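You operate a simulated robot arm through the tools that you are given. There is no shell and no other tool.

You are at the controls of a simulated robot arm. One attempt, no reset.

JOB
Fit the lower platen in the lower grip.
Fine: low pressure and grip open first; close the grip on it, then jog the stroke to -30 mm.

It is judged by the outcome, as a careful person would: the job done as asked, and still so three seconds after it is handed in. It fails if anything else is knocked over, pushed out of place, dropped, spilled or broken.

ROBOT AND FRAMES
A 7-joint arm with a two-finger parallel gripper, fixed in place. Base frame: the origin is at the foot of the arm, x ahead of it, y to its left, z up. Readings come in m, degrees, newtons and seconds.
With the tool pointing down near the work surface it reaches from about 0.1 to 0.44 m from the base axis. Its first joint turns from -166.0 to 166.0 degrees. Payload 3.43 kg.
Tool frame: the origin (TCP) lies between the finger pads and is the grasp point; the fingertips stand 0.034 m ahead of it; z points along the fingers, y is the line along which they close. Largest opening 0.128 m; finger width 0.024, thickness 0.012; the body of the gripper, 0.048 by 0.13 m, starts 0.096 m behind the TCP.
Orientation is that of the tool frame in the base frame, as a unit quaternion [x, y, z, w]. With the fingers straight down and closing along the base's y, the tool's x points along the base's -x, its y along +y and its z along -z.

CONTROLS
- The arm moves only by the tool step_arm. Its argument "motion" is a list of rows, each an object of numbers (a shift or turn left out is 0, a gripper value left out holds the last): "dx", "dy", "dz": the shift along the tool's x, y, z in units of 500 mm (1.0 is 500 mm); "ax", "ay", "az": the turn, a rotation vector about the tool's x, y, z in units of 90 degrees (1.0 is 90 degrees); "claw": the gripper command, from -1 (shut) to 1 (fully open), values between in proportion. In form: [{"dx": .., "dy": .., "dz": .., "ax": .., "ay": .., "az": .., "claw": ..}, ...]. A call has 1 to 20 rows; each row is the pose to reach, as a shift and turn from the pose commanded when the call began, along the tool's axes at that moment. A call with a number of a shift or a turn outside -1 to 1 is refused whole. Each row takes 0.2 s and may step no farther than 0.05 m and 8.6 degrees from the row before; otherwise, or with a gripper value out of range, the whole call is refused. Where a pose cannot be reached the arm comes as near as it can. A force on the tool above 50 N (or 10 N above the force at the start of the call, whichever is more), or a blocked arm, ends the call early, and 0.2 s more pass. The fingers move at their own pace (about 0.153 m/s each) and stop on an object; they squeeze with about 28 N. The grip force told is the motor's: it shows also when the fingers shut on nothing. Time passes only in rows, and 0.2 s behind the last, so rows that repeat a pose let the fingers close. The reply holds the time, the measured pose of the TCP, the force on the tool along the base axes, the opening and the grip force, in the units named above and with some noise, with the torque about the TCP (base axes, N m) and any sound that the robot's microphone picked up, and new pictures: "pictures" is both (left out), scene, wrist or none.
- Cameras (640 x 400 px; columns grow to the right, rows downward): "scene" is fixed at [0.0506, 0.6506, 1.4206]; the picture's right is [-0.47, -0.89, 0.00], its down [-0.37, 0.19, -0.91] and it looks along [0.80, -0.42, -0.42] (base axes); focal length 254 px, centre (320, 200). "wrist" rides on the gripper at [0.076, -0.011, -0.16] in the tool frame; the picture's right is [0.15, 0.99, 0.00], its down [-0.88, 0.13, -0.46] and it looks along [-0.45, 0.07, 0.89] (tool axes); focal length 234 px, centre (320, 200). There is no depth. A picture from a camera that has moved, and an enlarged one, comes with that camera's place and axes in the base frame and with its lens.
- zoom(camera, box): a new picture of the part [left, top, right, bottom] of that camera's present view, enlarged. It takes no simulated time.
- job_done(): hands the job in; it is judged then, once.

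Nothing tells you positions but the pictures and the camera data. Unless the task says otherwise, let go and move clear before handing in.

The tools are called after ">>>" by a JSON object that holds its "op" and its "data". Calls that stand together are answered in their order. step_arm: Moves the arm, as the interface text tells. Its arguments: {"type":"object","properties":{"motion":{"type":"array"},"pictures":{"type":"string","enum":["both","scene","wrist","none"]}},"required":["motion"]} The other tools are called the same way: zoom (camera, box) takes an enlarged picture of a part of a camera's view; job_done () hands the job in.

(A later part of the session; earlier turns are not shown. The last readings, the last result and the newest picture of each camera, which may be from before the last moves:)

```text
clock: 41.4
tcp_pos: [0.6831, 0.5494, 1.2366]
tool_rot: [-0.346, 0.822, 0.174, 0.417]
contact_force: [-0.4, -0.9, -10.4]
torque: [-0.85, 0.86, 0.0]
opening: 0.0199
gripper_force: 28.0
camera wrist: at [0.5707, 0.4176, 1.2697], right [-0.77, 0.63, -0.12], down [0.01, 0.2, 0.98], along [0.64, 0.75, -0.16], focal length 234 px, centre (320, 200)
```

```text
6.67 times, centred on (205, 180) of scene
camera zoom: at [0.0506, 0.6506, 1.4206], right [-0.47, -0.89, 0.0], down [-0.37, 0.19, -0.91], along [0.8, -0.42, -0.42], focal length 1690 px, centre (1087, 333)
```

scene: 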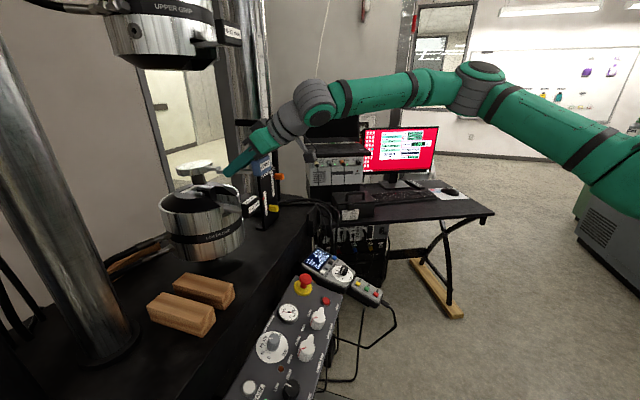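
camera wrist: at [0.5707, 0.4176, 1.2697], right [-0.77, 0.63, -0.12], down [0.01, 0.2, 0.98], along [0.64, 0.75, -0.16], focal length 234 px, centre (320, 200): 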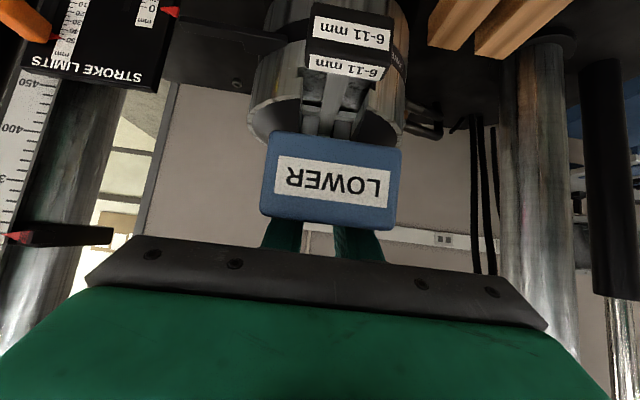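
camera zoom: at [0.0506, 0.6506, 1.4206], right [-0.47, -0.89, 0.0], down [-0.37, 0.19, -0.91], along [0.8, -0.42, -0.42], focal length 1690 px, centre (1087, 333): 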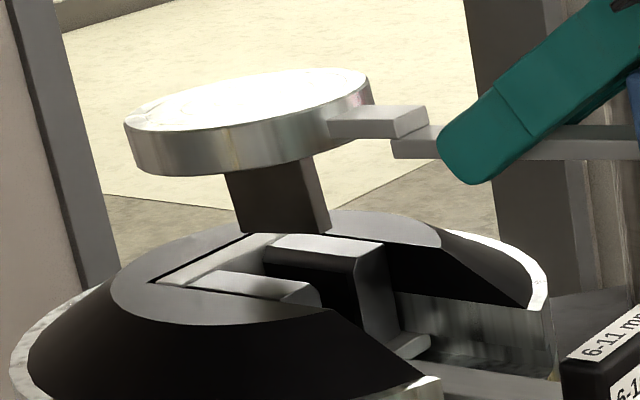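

Tang is now centred in the gap and clear of the back strip. Lowering 30 mm and checking.

>>> {"op": "step_arm", "data": {"motion": [{"dx": 0.012, "dz": 0.0088}, {"dx": 0.024, "dz": 0.0177}, {"dx": 0.036, "dz": 0.0265}, {"dx": 0.0484, "dz": 0.0356}, {"dx": 0.0484, "dz": 0.0356}]}}

>>> {"op": "zoom", "data": {"camera": "scene", "box": [170, 160, 230, 210]}}

```text
clock: 42.6
tcp_pos: [0.6824, 0.5496, 1.2068]
tool_rot: [-0.345, 0.822, 0.173, 0.417]
contact_force: [0.4, -0.2, -10.1]
torque: [-0.8, 0.83, -0.03]
opening: 0.0199
gripper_force: 27.8
camera wrist: at [0.5701, 0.4178, 1.2403], right [-0.77, 0.63, -0.12], down [0.01, 0.2, 0.98], along [0.64, 0.75, -0.16], focal length 234 px, centre (320, 200)
```

scene: 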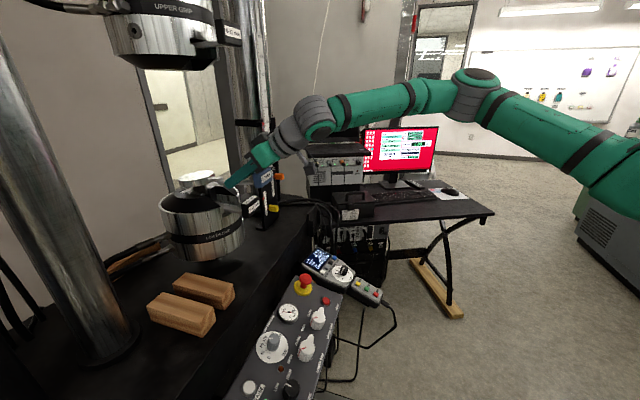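
wrist: 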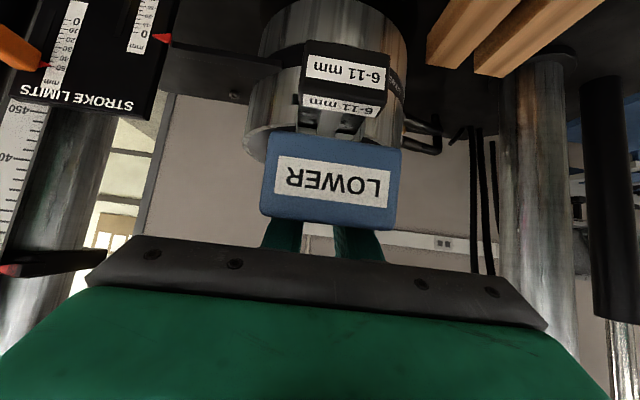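

```text
8.00 times, centred on (200, 185) of scene
camera zoom: at [0.0506, 0.6506, 1.4206], right [-0.47, -0.89, 0.0], down [-0.37, 0.19, -0.91], along [0.8, -0.42, -0.42], focal length 2028 px, centre (1280, 320)
```

zoom: 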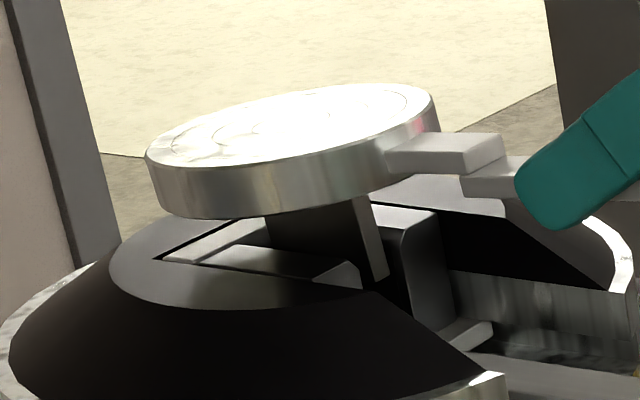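

The tang is now going down between the jaws with no contact. Continuing to lower.

>>> {"op": "step_arm", "data": {"motion": [{"dx": 0.008, "dz": 0.0059}, {"dx": 0.016, "dz": 0.0118}, {"dx": 0.0225, "dz": 0.0165}, {"dx": 0.029, "dz": 0.0213}, {"dx": 0.029, "dz": 0.0213}]}}

>>> {"op": "zoom", "data": {"camera": "scene", "box": [160, 160, 250, 225]}}

```text
clock: 43.8
tcp_pos: [0.6834, 0.5499, 1.1895]
tool_rot: [-0.346, 0.822, 0.174, 0.417]
contact_force: [0.8, 0.1, -1.1]
torque: [0.28, -0.27, -0.15]
opening: 0.0199
gripper_force: 27.7
camera wrist: at [0.5701, 0.418, 1.2226], right [-0.77, 0.63, -0.12], down [0.01, 0.2, 0.98], along [0.64, 0.75, -0.16], focal length 234 px, centre (320, 200)
```

scene: 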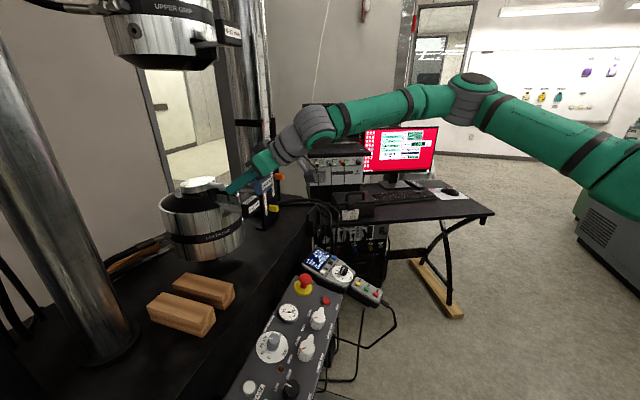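
wrist: 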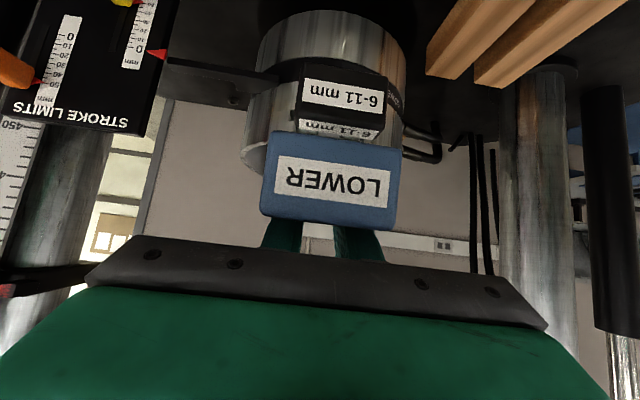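

```text
6.15 times, centred on (205, 192) of scene
camera zoom: at [0.0506, 0.6506, 1.4206], right [-0.47, -0.89, 0.0], down [-0.37, 0.19, -0.91], along [0.8, -0.42, -0.42], focal length 1560 px, centre (1028, 246)
```

zoom: 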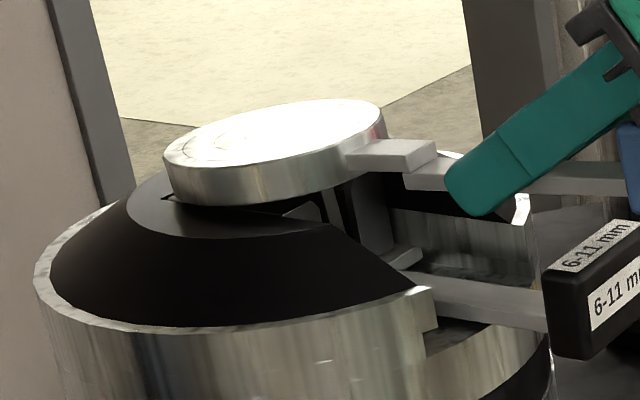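

The disc's far edge is resting on the crown with the disc about 5° nose-down. I'll lower the handle end while pitching the tool the same amount to seat it flat.

>>> {"op": "step_arm", "data": {"motion": [{"dx": 0.006, "dz": 0.0043, "ay": -0.014}, {"dx": 0.012, "dz": 0.0086, "ay": -0.028}, {"dx": 0.018, "dz": 0.0129, "ay": -0.042}, {"dx": 0.0226, "dz": 0.0165, "ay": -0.054}, {"dx": 0.0226, "dz": 0.0165, "ay": -0.054}]}}

>>> {"op": "zoom", "data": {"camera": "scene", "box": [160, 160, 250, 225]}}

>>> {"op": "zoom", "data": {"camera": "wrist", "box": [220, 60, 420, 240]}}

```text
clock: 45.0
tcp_pos: [0.6819, 0.549, 1.1744]
tool_rot: [-0.339, 0.804, 0.188, 0.452]
contact_force: [-1.6, 0.3, -0.2]
torque: [0.46, -0.33, -0.05]
opening: 0.0198
gripper_force: 28.0
camera wrist: at [0.5679, 0.4157, 1.1927], right [-0.76, 0.64, -0.13], down [-0.05, 0.14, 0.99], along [0.65, 0.76, -0.08], focal length 234 px, centre (320, 200)
```

scene: 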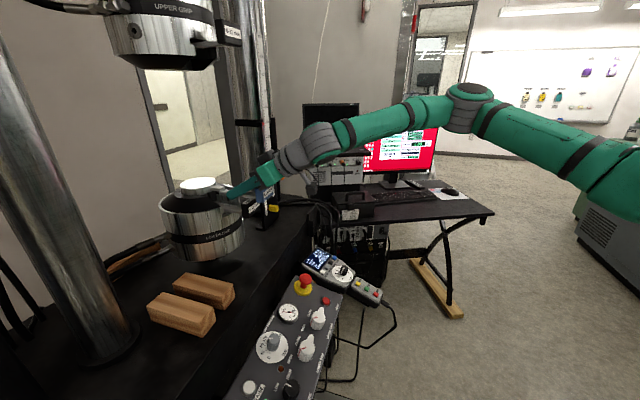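
wrist: 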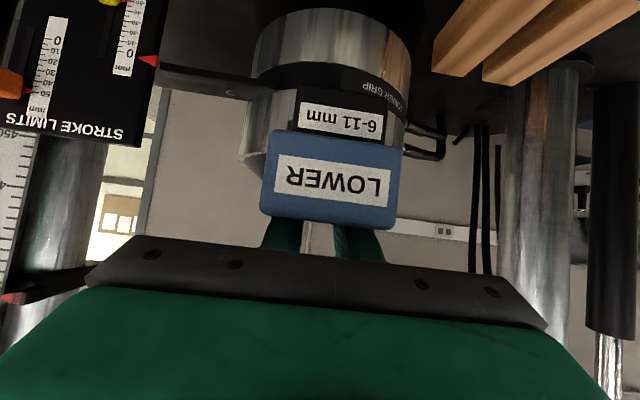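

```text
6.15 times, centred on (205, 192) of scene
camera zoom: at [0.0506, 0.6506, 1.4206], right [-0.47, -0.89, 0.0], down [-0.37, 0.19, -0.91], along [0.8, -0.42, -0.42], focal length 1560 px, centre (1028, 246)
```

zoom: 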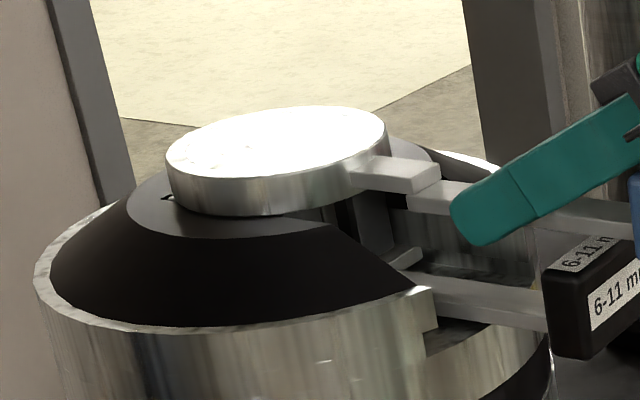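

```text
2.22 times, centred on (320, 150) of wrist
camera zoom: at [0.5679, 0.4157, 1.1927], right [-0.76, 0.64, -0.13], down [-0.05, 0.14, 0.99], along [0.65, 0.76, -0.08], focal length 520 px, centre (320, 311)
```

zoom: 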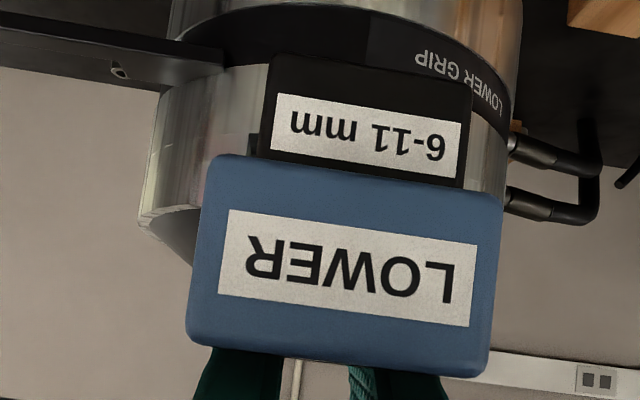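

Disc looks flat on the crown with its weight carried. I'll settle it 2 mm more, then release.

>>> {"op": "step_arm", "data": {"motion": [{"dx": 0.0018, "dz": 0.001}, {"dx": 0.0036, "dz": 0.002}, {"dx": 0.0036, "dz": 0.002}]}}

>>> {"op": "zoom", "data": {"camera": "scene", "box": [160, 160, 250, 225]}}

```text
clock: 45.8
tcp_pos: [0.6829, 0.5487, 1.1733]
tool_rot: [-0.338, 0.804, 0.188, 0.452]
contact_force: [-4.8, -8.8, 11.0]
torque: [0.38, -0.4, -0.06]
opening: 0.0197
gripper_force: 27.8
camera wrist: at [0.5678, 0.4158, 1.1918], right [-0.76, 0.64, -0.13], down [-0.05, 0.14, 0.99], along [0.65, 0.76, -0.08], focal length 234 px, centre (320, 200)
```

scene: 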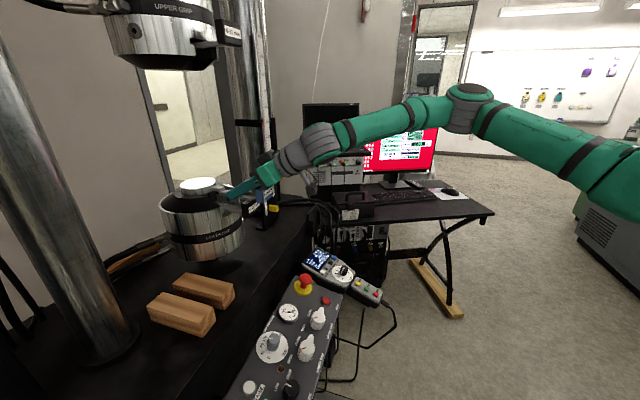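
wrist: 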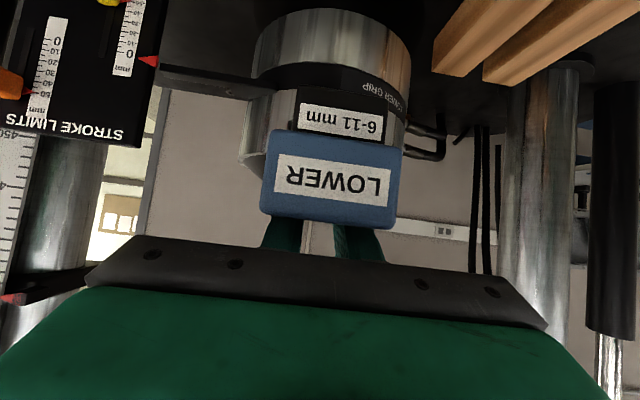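

```text
6.15 times, centred on (205, 192) of scene
camera zoom: at [0.0506, 0.6506, 1.4206], right [-0.47, -0.89, 0.0], down [-0.37, 0.19, -0.91], along [0.8, -0.42, -0.42], focal length 1560 px, centre (1028, 246)
```

zoom: 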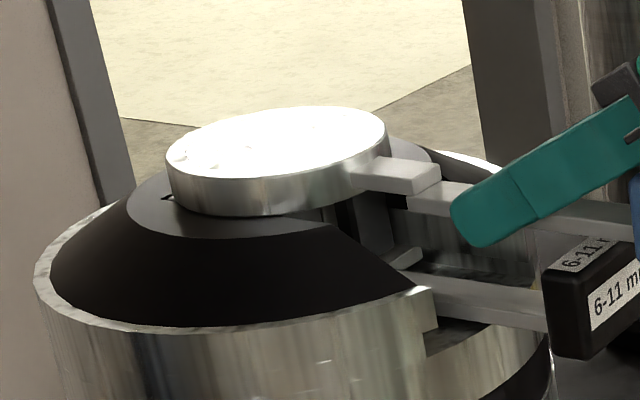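

Firmly seated. Releasing the bar and lifting straight up.

>>> {"op": "step_arm", "data": {"motion": [{"claw": -0.4}, {"claw": -0.1}, {"claw": -0.1}, {"dx": -0.02, "dz": -0.0122}, {"dx": -0.06, "dz": -0.0366}, {"dx": -0.11, "dz": -0.0671}, {"dx": -0.1708, "dz": -0.1042}, {"dx": -0.1708, "dz": -0.1042}]}}

>>> {"op": "zoom", "data": {"camera": "scene", "box": [150, 160, 280, 250]}}

>>> {"op": "zoom", "data": {"camera": "wrist", "box": [220, 30, 420, 210]}}

```text
clock: 47.6
tcp_pos: [0.6812, 0.5497, 1.2736]
tool_rot: [-0.339, 0.803, 0.189, 0.452]
contact_force: [-0.4, 0.1, -0.4]
torque: [-0.03, -0.01, 0.0]
opening: 0.0572
gripper_force: 0.2
camera wrist: at [0.5676, 0.4167, 1.292], right [-0.76, 0.64, -0.13], down [-0.05, 0.14, 0.99], along [0.65, 0.76, -0.08], focal length 234 px, centre (320, 200)
```

scene: 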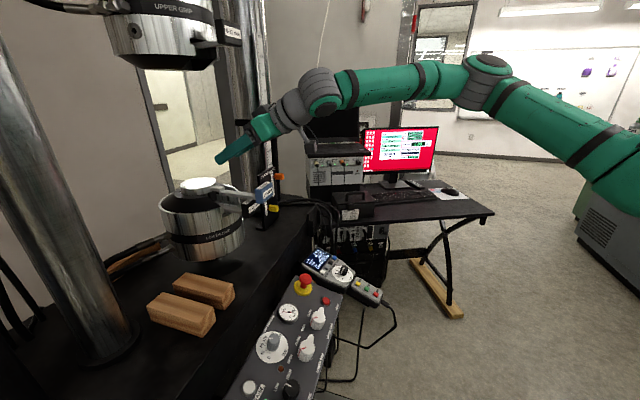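
wrist: 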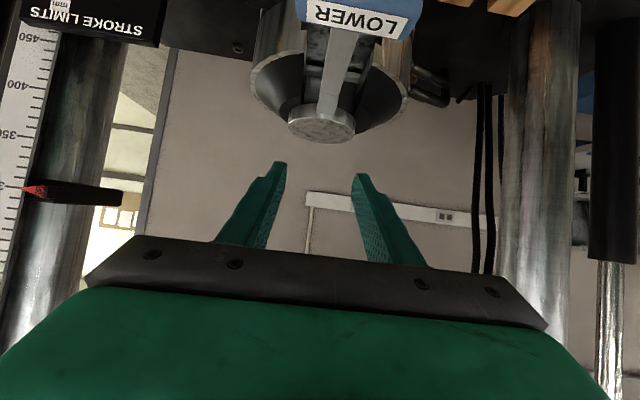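

```text
4.44 times, centred on (215, 205) of scene
camera zoom: at [0.0506, 0.6506, 1.4206], right [-0.47, -0.89, 0.0], down [-0.37, 0.19, -0.91], along [0.8, -0.42, -0.42], focal length 1127 px, centre (787, 178)
```

zoom: 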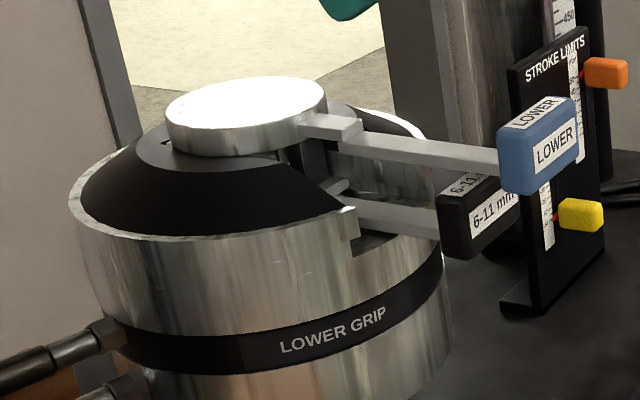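

```text
2.22 times, centred on (320, 120) of wrist
camera zoom: at [0.5676, 0.4167, 1.292], right [-0.76, 0.64, -0.13], down [-0.05, 0.14, 0.99], along [0.65, 0.76, -0.08], focal length 520 px, centre (320, 378)
```

zoom: 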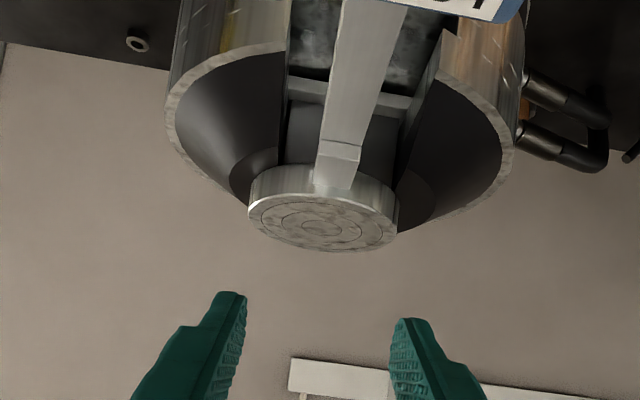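

>>> {"op": "zoom", "data": {"camera": "wrist", "box": [270, 40, 390, 150]}}

>>> {"op": "zoom", "data": {"camera": "scene", "box": [180, 170, 240, 220]}}

```text
3.64 times, centred on (330, 95) of wrist
camera zoom: at [0.5676, 0.4167, 1.292], right [-0.76, 0.64, -0.13], down [-0.05, 0.14, 0.99], along [0.65, 0.76, -0.08], focal length 852 px, centre (284, 582)
```

zoom: 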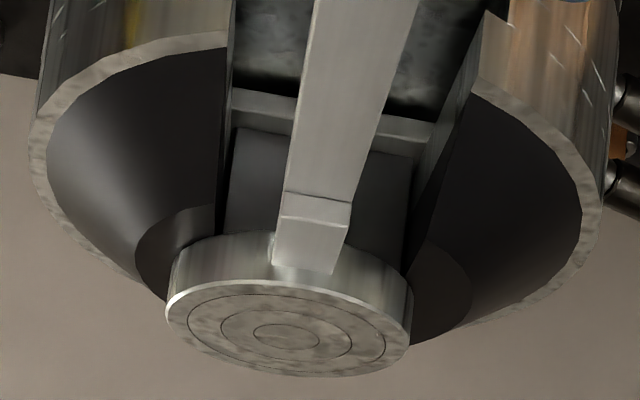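

```text
8.00 times, centred on (210, 195) of scene
camera zoom: at [0.0506, 0.6506, 1.4206], right [-0.47, -0.89, 0.0], down [-0.37, 0.19, -0.91], along [0.8, -0.42, -0.42], focal length 2028 px, centre (1200, 240)
```

zoom: 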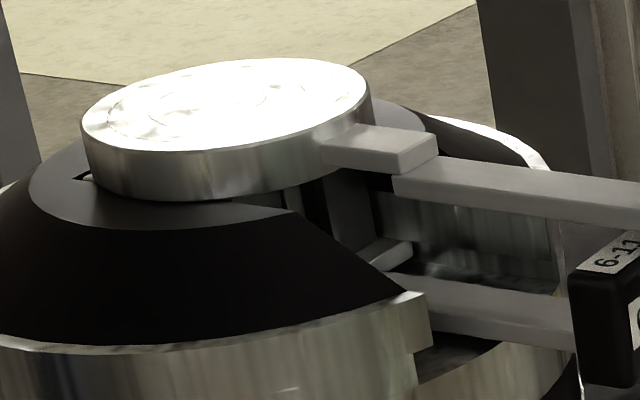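

The platen is seated and stands on its own with the tang between the jaws. Next I'll go back to the panel to turn LOWER GRIP to CLOSE.

>>> {"op": "step_arm", "data": {"motion": [{"dx": 0.034, "dy": 0.0257, "dz": -0.0745, "claw": 0.17}, {"dx": 0.0673, "dy": 0.0514, "dz": -0.149}, {"dx": 0.101, "dy": 0.0771, "dz": -0.2235}, {"dx": 0.1346, "dy": 0.1028, "dz": -0.298}, {"dx": 0.2, "dy": 0.12, "dz": -0.299, "ay": 0.06}, {"dx": 0.267, "dy": 0.14, "dz": -0.3, "ay": 0.14}, {"dx": 0.333, "dy": 0.16, "dz": -0.301, "ay": 0.22}, {"dx": 0.4, "dy": 0.18, "dz": -0.301, "ay": 0.3}, {"dx": 0.466, "dy": 0.2, "dz": -0.302, "ay": 0.38}, {"dx": 0.53, "dy": 0.217, "dz": -0.302, "ay": 0.44}, {"dx": 0.591, "dy": 0.2352, "dz": -0.302, "ay": 0.484}, {"dx": 0.591, "dy": 0.2352, "dz": -0.302, "ay": 0.484}]}}

```text
clock: 50.2
tcp_pos: [0.4018, 0.4274, 1.0996]
tool_rot: [-0.385, 0.914, 0.049, 0.12]
contact_force: [0.2, 0.9, -0.5]
torque: [0.01, -0.03, 0.0]
opening: 0.0749
gripper_force: 0.0
camera wrist: at [0.3296, 0.339, 1.2339], right [-0.81, 0.59, -0.04], down [0.42, 0.62, 0.67], along [0.42, 0.52, -0.74], focal length 234 px, centre (320, 200)
```

scene: 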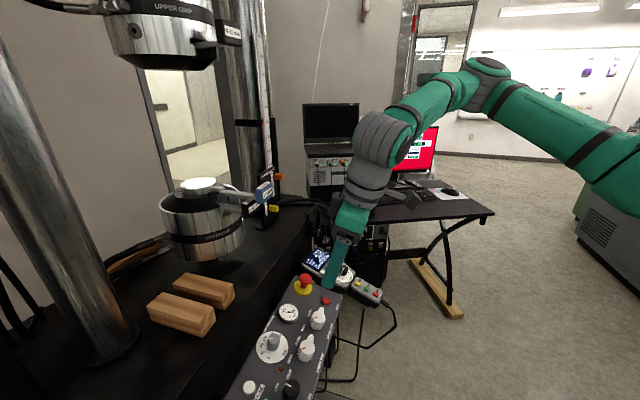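
wrist: 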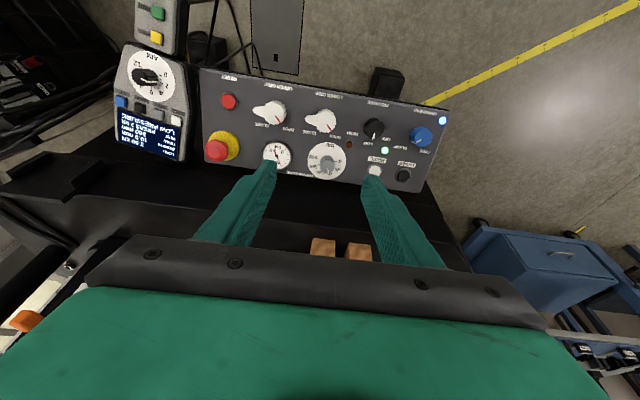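

>>> {"op": "step_arm", "data": {"motion": [{"dx": 0.002, "dy": 0.003, "dz": 0.07}, {"dx": 0.004, "dy": 0.006, "dz": 0.15}, {"dx": 0.006, "dy": 0.01, "dz": 0.23}, {"dx": 0.009, "dy": 0.014, "dz": 0.31}, {"dx": 0.011, "dy": 0.018, "dz": 0.37}, {"dx": 0.0126, "dy": 0.0202, "dz": 0.4148, "az": -0.09}, {"dx": 0.0126, "dy": 0.0202, "dz": 0.4148, "az": -0.18}, {"dx": 0.0126, "dy": 0.0202, "dz": 0.4148, "az": -0.27}, {"dx": 0.0126, "dy": 0.0202, "dz": 0.4148, "az": -0.36}, {"dx": 0.0126, "dy": 0.0202, "dz": 0.4148, "az": -0.45}, {"dx": 0.0126, "dy": 0.0202, "dz": 0.4148, "az": -0.54}, {"dx": 0.0126, "dy": 0.0202, "dz": 0.4148, "az": -0.63}, {"dx": 0.0126, "dy": 0.0202, "dz": 0.4148, "az": -0.72}, {"dx": 0.0126, "dy": 0.0202, "dz": 0.4148, "az": -0.783}, {"dx": 0.0126, "dy": 0.0202, "dz": 0.4148, "az": -0.783}]}}

>>> {"op": "zoom", "data": {"camera": "wrist", "box": [220, 90, 420, 240]}}

```text
clock: 53.4
tcp_pos: [0.4273, 0.4693, 0.8973]
tool_rot: [0.841, -0.525, 0.03, -0.127]
contact_force: [0.7, 0.5, 0.4]
torque: [0.0, 0.01, 0.01]
opening: 0.0747
gripper_force: 0.0
camera wrist: at [0.443, 0.3778, 1.0472], right [-0.8, -0.54, -0.25], down [-0.59, 0.65, 0.48], along [-0.1, 0.54, -0.84], focal length 234 px, centre (320, 200)
```

scene: 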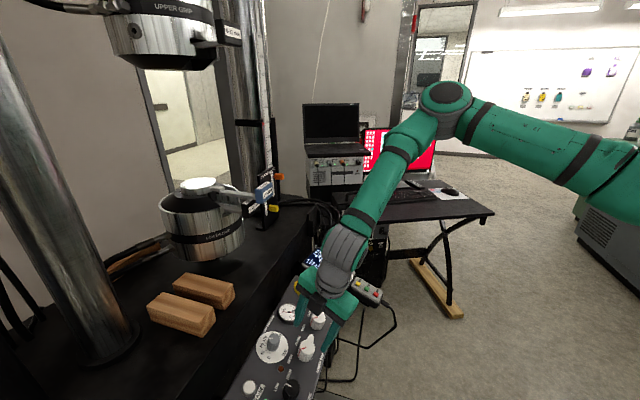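
wrist: 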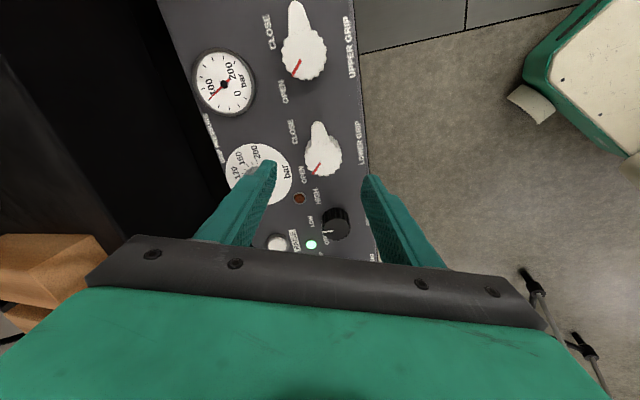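

```text
2.67 times, centred on (320, 165) of wrist
camera zoom: at [0.443, 0.3778, 1.0472], right [-0.8, -0.54, -0.25], down [-0.59, 0.65, 0.48], along [-0.1, 0.54, -0.84], focal length 624 px, centre (320, 293)
```

zoom: 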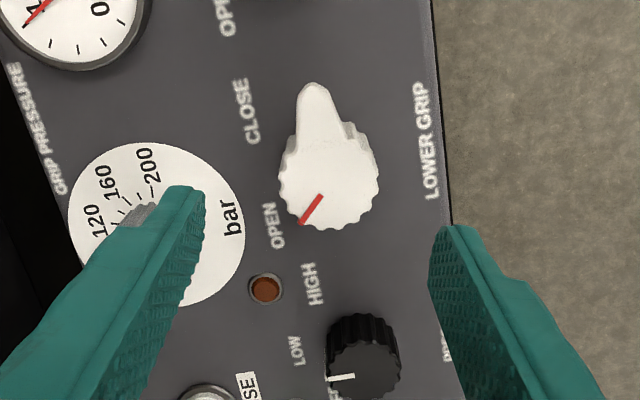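

Knob is at OPEN as left; aligned within 3 mm. I'll descend, grip, and turn it clockwise 90° to CLOSE.

>>> {"op": "step_arm", "data": {"motion": [{"dy": 0.005, "dx": -0.003, "dz": 0.04}, {"dy": 0.005, "dx": -0.003, "dz": 0.08}, {"dy": 0.005, "dx": -0.003, "dz": 0.11}, {"dy": 0.005, "dx": -0.003, "dz": 0.14}, {"dy": 0.005, "dx": -0.003, "dz": 0.14, "claw": -0.4}, {"dy": 0.005, "dx": -0.003, "dz": 0.14, "claw": -1}, {"dy": 0.005, "dx": -0.003, "dz": 0.14, "claw": -1}]}}

>>> {"op": "zoom", "data": {"camera": "wrist", "box": [220, 90, 420, 240]}}

```text
clock: 55.0
tcp_pos: [0.4376, 0.4827, 0.8278]
tool_rot: [0.842, -0.524, 0.03, -0.127]
contact_force: [1.6, 0.0, -1.7]
torque: [-0.07, 0.61, 0.12]
opening: 0.0395
gripper_force: 45.0
camera wrist: at [0.4526, 0.3912, 0.9786], right [-0.8, -0.54, -0.25], down [-0.59, 0.65, 0.48], along [-0.1, 0.54, -0.84], focal length 234 px, centre (320, 200)
```

scene: 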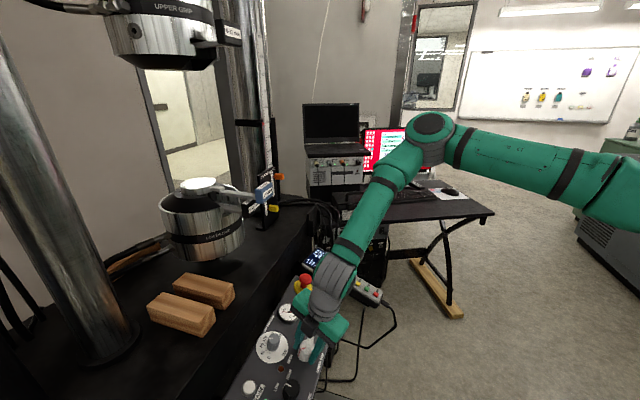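
wrist: 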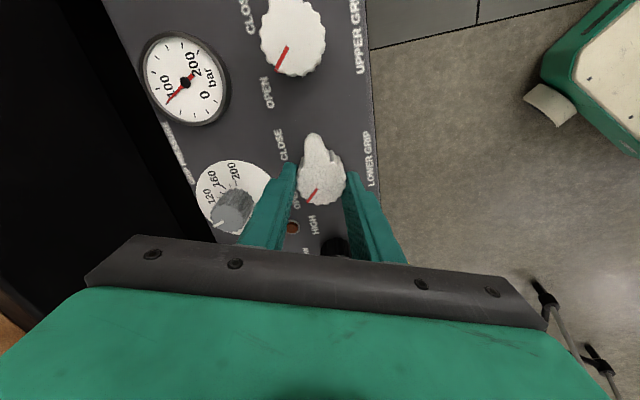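

```text
2.67 times, centred on (320, 165) of wrist
camera zoom: at [0.4526, 0.3912, 0.9786], right [-0.8, -0.54, -0.25], down [-0.59, 0.65, 0.48], along [-0.1, 0.54, -0.84], focal length 624 px, centre (320, 293)
```

zoom: 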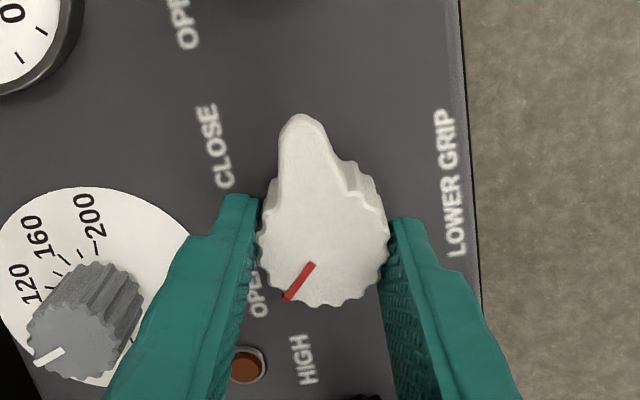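

>>> {"op": "step_arm", "data": {"motion": [{"az": 0.09}, {"az": 0.18}, {"az": 0.27}, {"az": 0.36}, {"az": 0.45}, {"az": 0.54}, {"az": 0.63}, {"az": 0.72}, {"az": 0.81}, {"az": 0.9}, {"az": 0.98}, {"az": 1.0}, {"az": 1.0}]}}

>>> {"op": "zoom", "data": {"camera": "scene", "box": [150, 160, 280, 250]}}

>>> {"op": "zoom", "data": {"camera": "scene", "box": [180, 170, 240, 220]}}

>>> {"op": "zoom", "data": {"camera": "wrist", "box": [220, 90, 420, 240]}}

```text
clock: 57.8
tcp_pos: [0.4404, 0.4795, 0.8282]
tool_rot: [-0.222, 0.966, 0.066, 0.112]
contact_force: [39.6, -29.5, 1.3]
torque: [0.16, -1.01, 0.85]
opening: 0.0392
gripper_force: 45.3
camera wrist: at [0.3503, 0.4099, 0.9629], right [-0.57, 0.82, 0.04], down [0.63, 0.4, 0.67], along [0.53, 0.4, -0.74], focal length 234 px, centre (320, 200)
```

scene: 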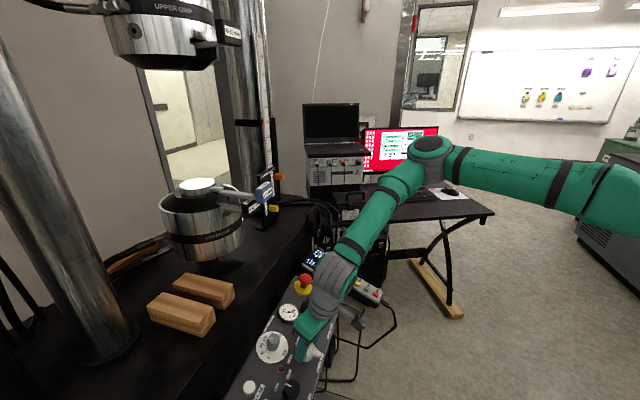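
wrist: 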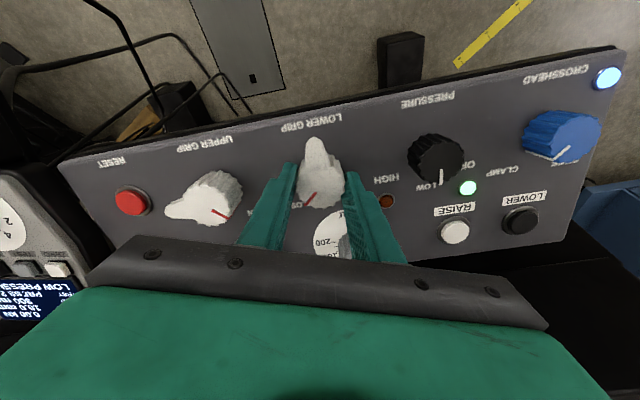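

```text
4.44 times, centred on (215, 205) of scene
camera zoom: at [0.0506, 0.6506, 1.4206], right [-0.47, -0.89, 0.0], down [-0.37, 0.19, -0.91], along [0.8, -0.42, -0.42], focal length 1127 px, centre (787, 178)
```

zoom: 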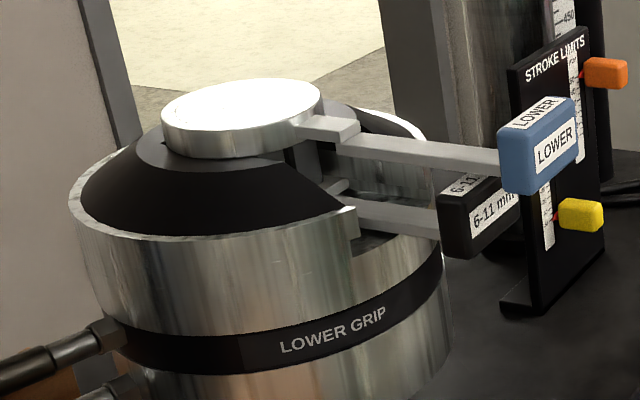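

```text
8.00 times, centred on (210, 195) of scene
camera zoom: at [0.0506, 0.6506, 1.4206], right [-0.47, -0.89, 0.0], down [-0.37, 0.19, -0.91], along [0.8, -0.42, -0.42], focal length 2028 px, centre (1200, 240)
```

zoom: 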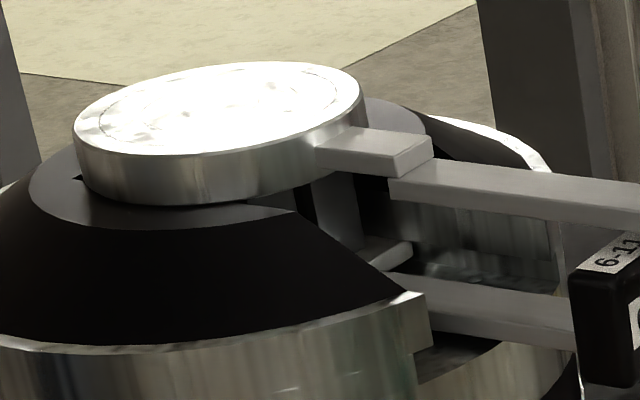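

```text
2.67 times, centred on (320, 165) of wrist
camera zoom: at [0.3503, 0.4099, 0.9629], right [-0.57, 0.82, 0.04], down [0.63, 0.4, 0.67], along [0.53, 0.4, -0.74], focal length 624 px, centre (320, 293)
```

zoom: 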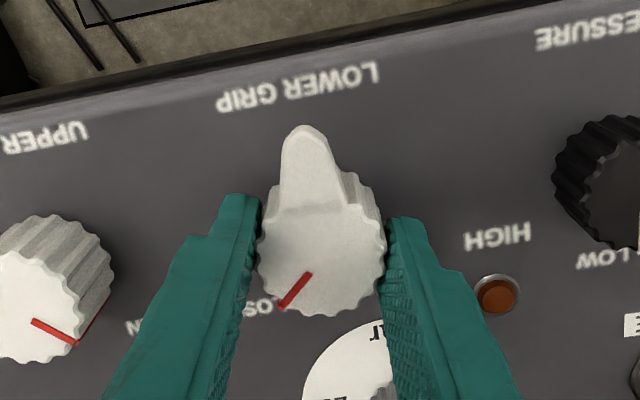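

The jaws have closed on the tang; the platen shifted slightly as they centred it. Releasing the knob and lifting away.

>>> {"op": "step_arm", "data": {"motion": [{"claw": 0.17}, {"claw": 0.17}, {"dz": -0.04}, {"dz": -0.1}, {"dz": -0.18}, {"dz": -0.26}, {"dz": -0.34}, {"dz": -0.42}, {"dz": -0.5}, {"dz": -0.5}]}}

>>> {"op": "zoom", "data": {"camera": "scene", "box": [290, 240, 400, 320]}}

>>> {"op": "zoom", "data": {"camera": "wrist", "box": [60, 20, 300, 200]}}

```text
clock: 60.0
tcp_pos: [0.3895, 0.437, 1.0707]
tool_rot: [-0.224, 0.966, 0.07, 0.111]
contact_force: [-0.2, -0.5, 0.2]
torque: [-0.01, -0.04, -0.03]
opening: 0.0746
gripper_force: 0.1
camera wrist: at [0.3009, 0.3658, 1.2048], right [-0.57, 0.82, 0.05], down [0.63, 0.4, 0.67], along [0.53, 0.41, -0.74], focal length 234 px, centre (320, 200)
```

scene: 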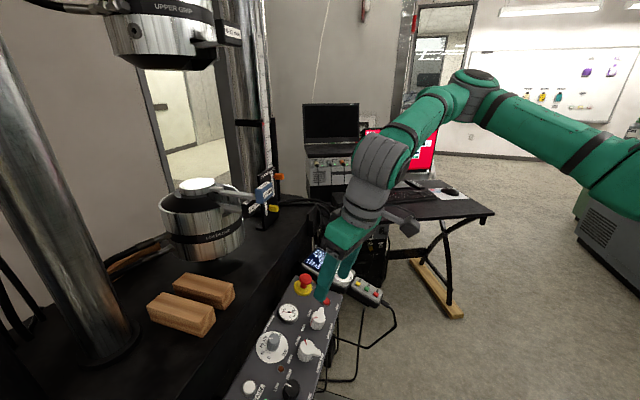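
wrist: 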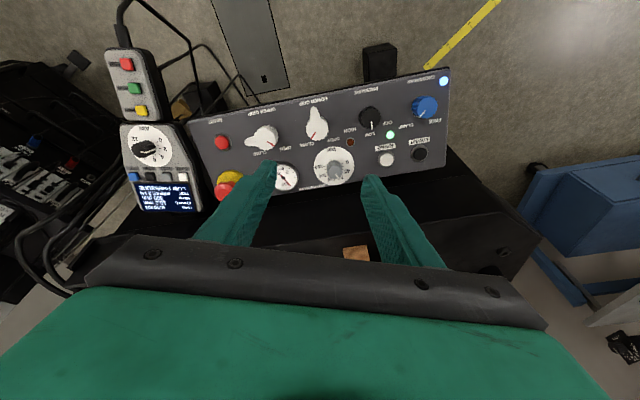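

```text
5.00 times, centred on (345, 280) of scene
camera zoom: at [0.0506, 0.6506, 1.4206], right [-0.47, -0.89, 0.0], down [-0.37, 0.19, -0.91], along [0.8, -0.42, -0.42], focal length 1268 px, centre (195, -200)
```

zoom: 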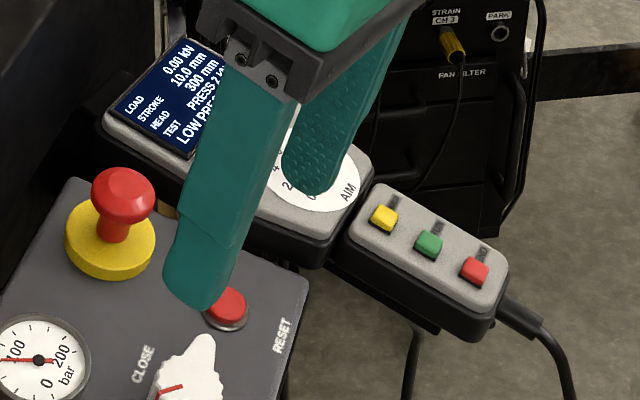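

```text
2.22 times, centred on (180, 110) of wrist
camera zoom: at [0.3009, 0.3658, 1.2048], right [-0.57, 0.82, 0.05], down [0.63, 0.4, 0.67], along [0.53, 0.41, -0.74], focal length 520 px, centre (631, 400)
```

zoom: 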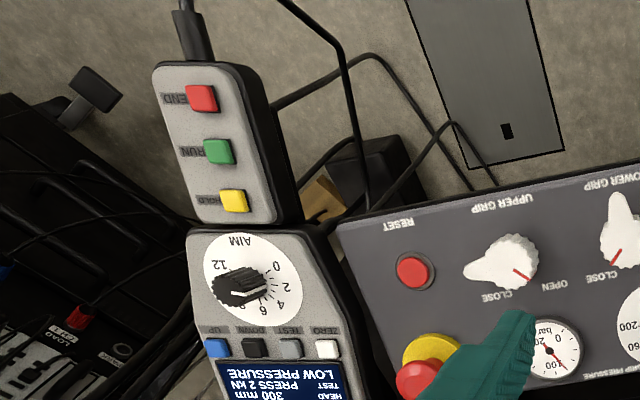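

Lower grip is closed. The handset's DOWN button is near (0.694, 0.267, 0.824) on a face tilted about 27°. I'll shut the fingers and hover above it, aligned with its face.

>>> {"op": "step_arm", "data": {"motion": [{"dx": -0.02, "dy": -0.055, "dz": 0.0, "ax": 0.002, "ay": -0.012, "az": -0.008, "claw": -1}, {"dx": -0.044, "dy": -0.125, "dz": 0.02, "ax": 0.005, "ay": -0.03, "az": -0.018}, {"dx": -0.068, "dy": -0.2, "dz": 0.05, "ax": 0.008, "ay": -0.045, "az": -0.029}, {"dx": -0.094, "dy": -0.275, "dz": 0.085, "ax": 0.011, "ay": -0.06, "az": -0.039}, {"dx": -0.12, "dy": -0.35, "dz": 0.12, "ax": 0.014, "ay": -0.08, "az": -0.05}, {"dx": -0.146, "dy": -0.425, "dz": 0.155, "ax": 0.017, "ay": -0.096, "az": -0.061}, {"dx": -0.172, "dy": -0.495, "dz": 0.19, "ax": 0.02, "ay": -0.112, "az": -0.071}, {"dx": -0.196, "dy": -0.56, "dz": 0.23, "ax": 0.023, "ay": -0.126, "az": -0.08}, {"dx": -0.2126, "dy": -0.6122, "dz": 0.264, "ax": 0.025, "ay": -0.138, "az": -0.0874}, {"dx": -0.2126, "dy": -0.6122, "dz": 0.264, "ax": 0.025, "ay": -0.138, "az": -0.0874}]}}

>>> {"op": "zoom", "data": {"camera": "wrist", "box": [240, 90, 400, 230]}}

>>> {"op": "zoom", "data": {"camera": "scene", "box": [290, 210, 400, 310]}}

```text
clock: 62.2
tcp_pos: [0.6461, 0.2312, 0.9435]
tool_rot: [-0.278, 0.932, 0.066, 0.224]
contact_force: [-0.7, 0.4, -0.4]
torque: [-0.02, 0.03, 0.02]
opening: 0.0
gripper_force: 27.4
camera wrist: at [0.5348, 0.1452, 1.0516], right [-0.65, 0.76, -0.07], down [0.41, 0.43, 0.81], along [0.64, 0.5, -0.59], focal length 234 px, centre (320, 200)
```

scene: 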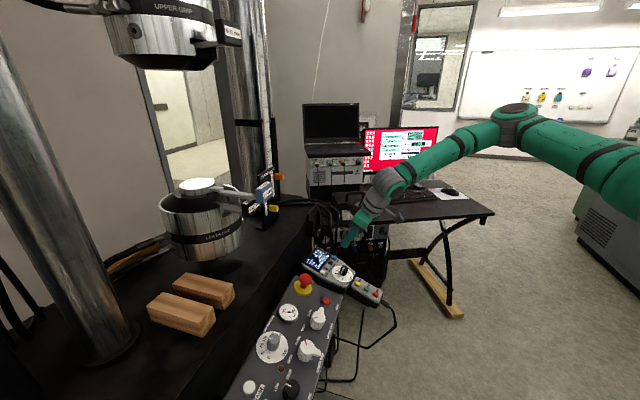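
wrist: 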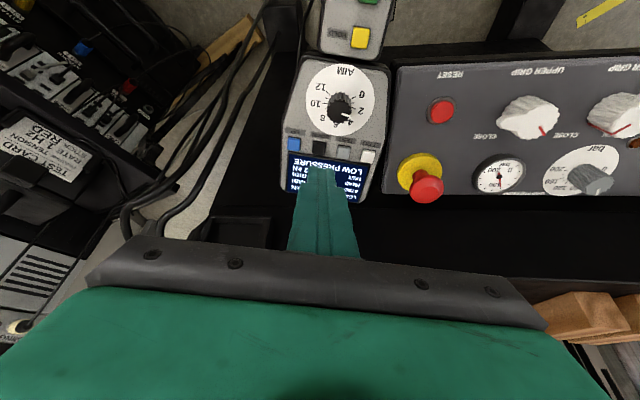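

```text
2.86 times, centred on (320, 160) of wrist
camera zoom: at [0.5348, 0.1452, 1.0516], right [-0.65, 0.76, -0.07], down [0.41, 0.43, 0.81], along [0.64, 0.5, -0.59], focal length 669 px, centre (320, 314)
```

zoom: 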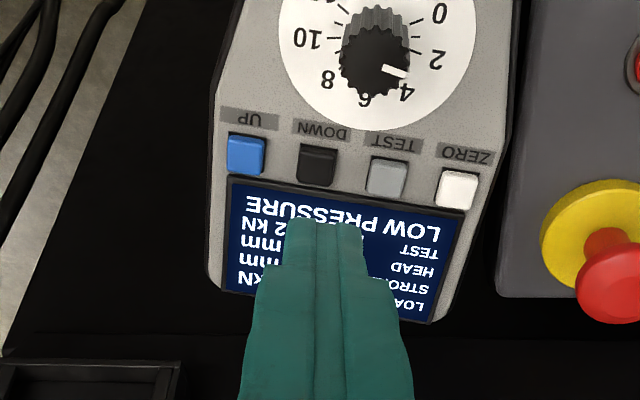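

```text
4.00 times, centred on (345, 260) of scene
camera zoom: at [0.0506, 0.6506, 1.4206], right [-0.47, -0.89, 0.0], down [-0.37, 0.19, -0.91], along [0.8, -0.42, -0.42], focal length 1014 px, centre (220, -40)
```

zoom: 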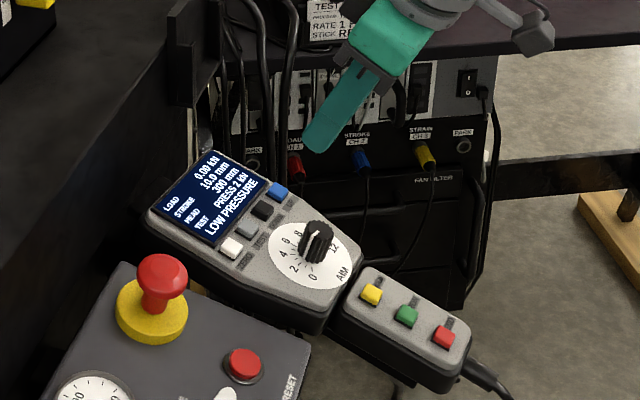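

Fingertips line up with the black DOWN button, and the display stays readable from the scene camera. Descending most of the way.

>>> {"op": "step_arm", "data": {"motion": [{"dz": 0.05}, {"dz": 0.1}, {"dz": 0.14}, {"dz": 0.17}, {"dz": 0.17}]}}

>>> {"op": "zoom", "data": {"camera": "wrist", "box": [240, 90, 400, 230]}}

>>> {"op": "zoom", "data": {"camera": "scene", "box": [300, 230, 380, 290]}}

```text
clock: 63.4
tcp_pos: [0.6787, 0.2533, 0.8664]
tool_rot: [-0.279, 0.932, 0.066, 0.224]
contact_force: [-0.4, 0.2, 0.8]
torque: [0.01, 0.01, 0.02]
opening: 0.0002
gripper_force: 28.0
camera wrist: at [0.5686, 0.1682, 0.9747], right [-0.65, 0.76, -0.07], down [0.41, 0.43, 0.81], along [0.64, 0.5, -0.59], focal length 234 px, centre (320, 200)
```

scene: 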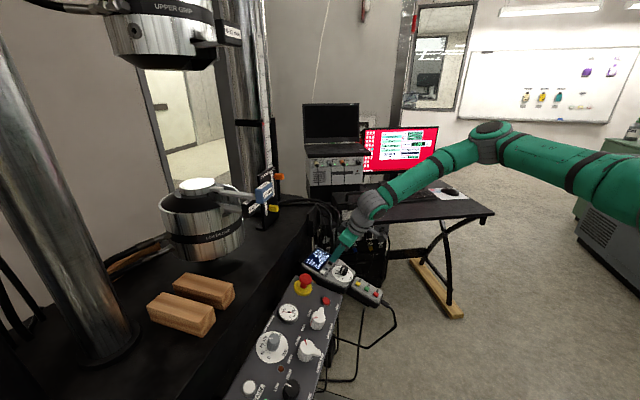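
wrist: 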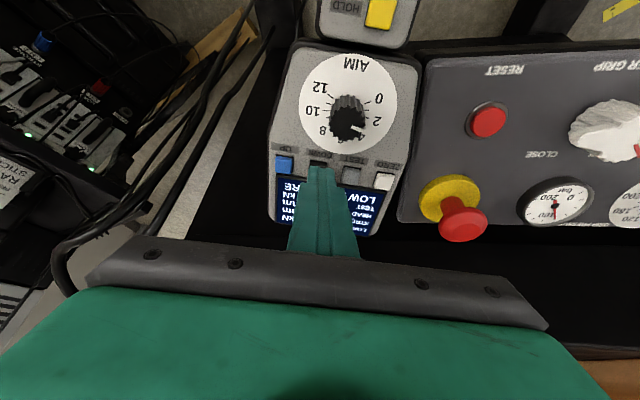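

```text
2.86 times, centred on (320, 160) of wrist
camera zoom: at [0.5686, 0.1682, 0.9747], right [-0.65, 0.76, -0.07], down [0.41, 0.43, 0.81], along [0.64, 0.5, -0.59], focal length 669 px, centre (320, 314)
```

zoom: 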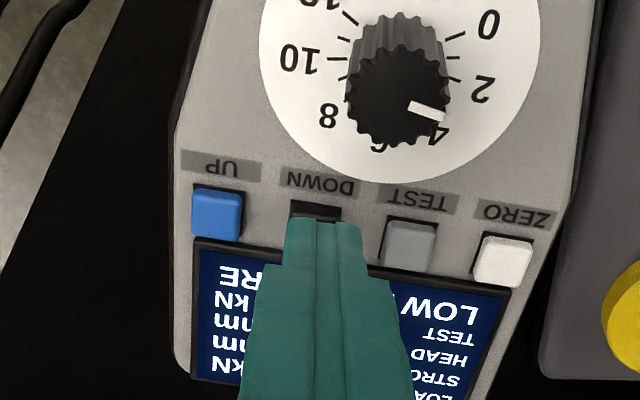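

```text
6.67 times, centred on (340, 260) of scene
camera zoom: at [0.0506, 0.6506, 1.4206], right [-0.47, -0.89, 0.0], down [-0.37, 0.19, -0.91], along [0.8, -0.42, -0.42], focal length 1690 px, centre (187, -200)
```

zoom: 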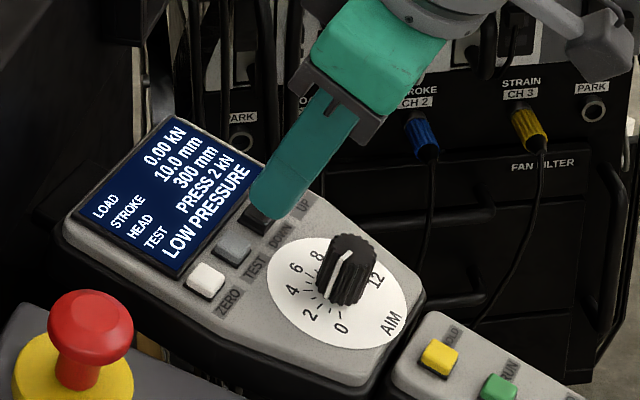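

>>> {"op": "step_arm", "data": {"motion": [{"dz": 0.008}, {"dz": 0.016}, {"dz": 0.022}]}}

>>> {"op": "zoom", "data": {"camera": "scene", "box": [300, 230, 380, 290]}}

```text
clock: 64.2
tcp_pos: [0.6819, 0.2561, 0.857]
tool_rot: [-0.278, 0.932, 0.067, 0.224]
contact_force: [0.3, 0.3, 0.6]
torque: [0.02, 0.0, 0.01]
opening: 0.0
gripper_force: 28.3
camera wrist: at [0.5722, 0.1706, 0.9653], right [-0.65, 0.76, -0.07], down [0.41, 0.43, 0.81], along [0.64, 0.5, -0.59], focal length 234 px, centre (320, 200)
```

scene: 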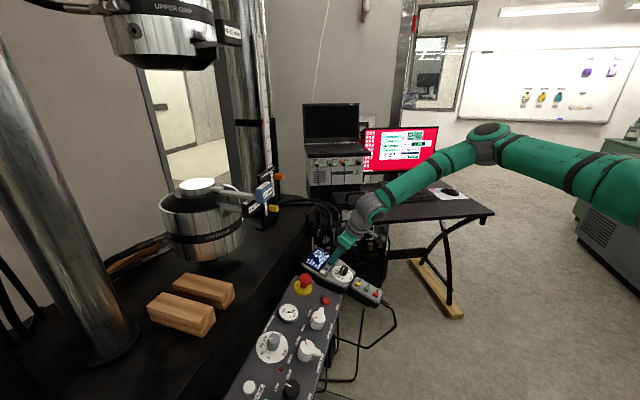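
wrist: 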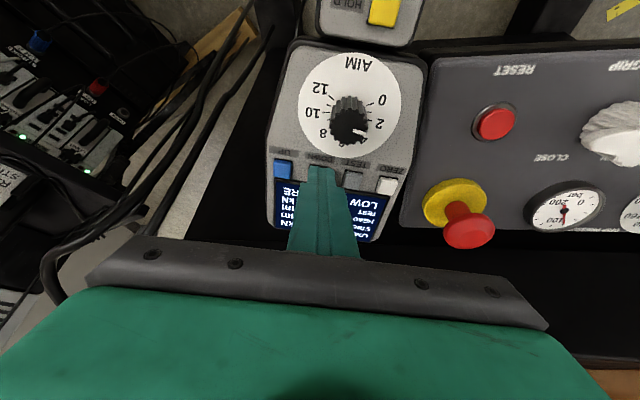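

```text
6.67 times, centred on (340, 260) of scene
camera zoom: at [0.0506, 0.6506, 1.4206], right [-0.47, -0.89, 0.0], down [-0.37, 0.19, -0.91], along [0.8, -0.42, -0.42], focal length 1690 px, centre (187, -200)
```

zoom: 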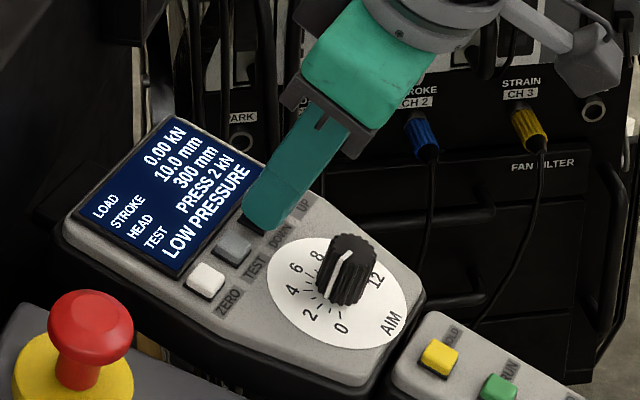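

>>> {"op": "zoom", "data": {"camera": "wrist", "box": [260, 130, 380, 220]}}

>>> {"op": "zoom", "data": {"camera": "scene", "box": [315, 240, 355, 270]}}

```text
4.44 times, centred on (320, 175) of wrist
camera zoom: at [0.5722, 0.1706, 0.9653], right [-0.65, 0.76, -0.07], down [0.41, 0.43, 0.81], along [0.64, 0.5, -0.59], focal length 1041 px, centre (320, 311)
```

zoom: 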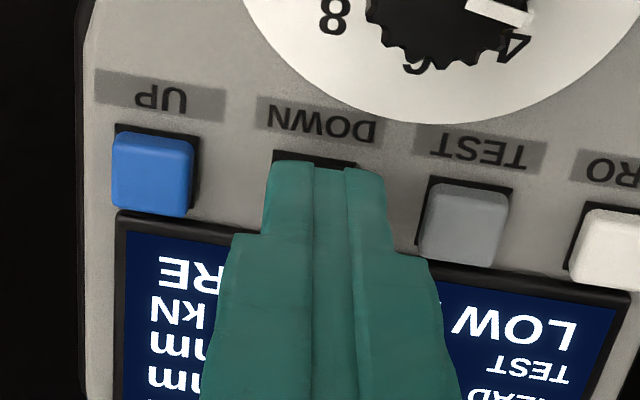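

```text
13.33 times, centred on (335, 255) of scene
camera zoom: at [0.0506, 0.6506, 1.4206], right [-0.47, -0.89, 0.0], down [-0.37, 0.19, -0.91], along [0.8, -0.42, -0.42], focal length 3380 px, centre (120, -533)
```

zoom: 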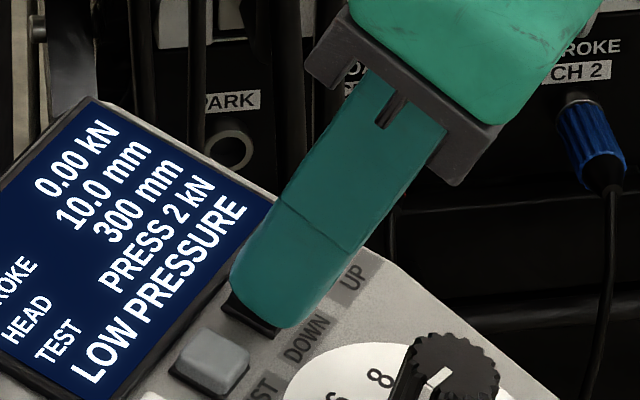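

>>> {"op": "step_arm", "data": {"motion": [{"dz": 0.004}, {"dz": 0.008}, {"dz": 0.012}], "pictures": "none"}}

>>> {"op": "zoom", "data": {"camera": "scene", "box": [300, 230, 380, 290]}}

```text
clock: 65.0
tcp_pos: [0.6852, 0.257, 0.8523]
tool_rot: [-0.279, 0.931, 0.068, 0.224]
contact_force: [-14.0, -7.5, 15.0]
torque: [-0.18, 0.41, 0.02]
opening: 0.0
gripper_force: 27.8
heard: click
```

```text
6.67 times, centred on (340, 260) of scene
camera zoom: at [0.0506, 0.6506, 1.4206], right [-0.47, -0.89, 0.0], down [-0.37, 0.19, -0.91], along [0.8, -0.42, -0.42], focal length 1690 px, centre (187, -200)
```

zoom: 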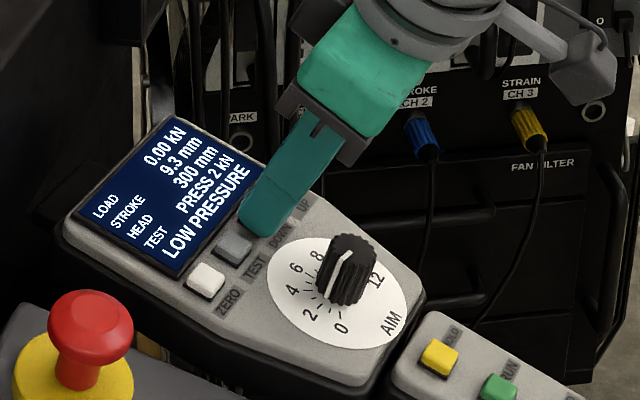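

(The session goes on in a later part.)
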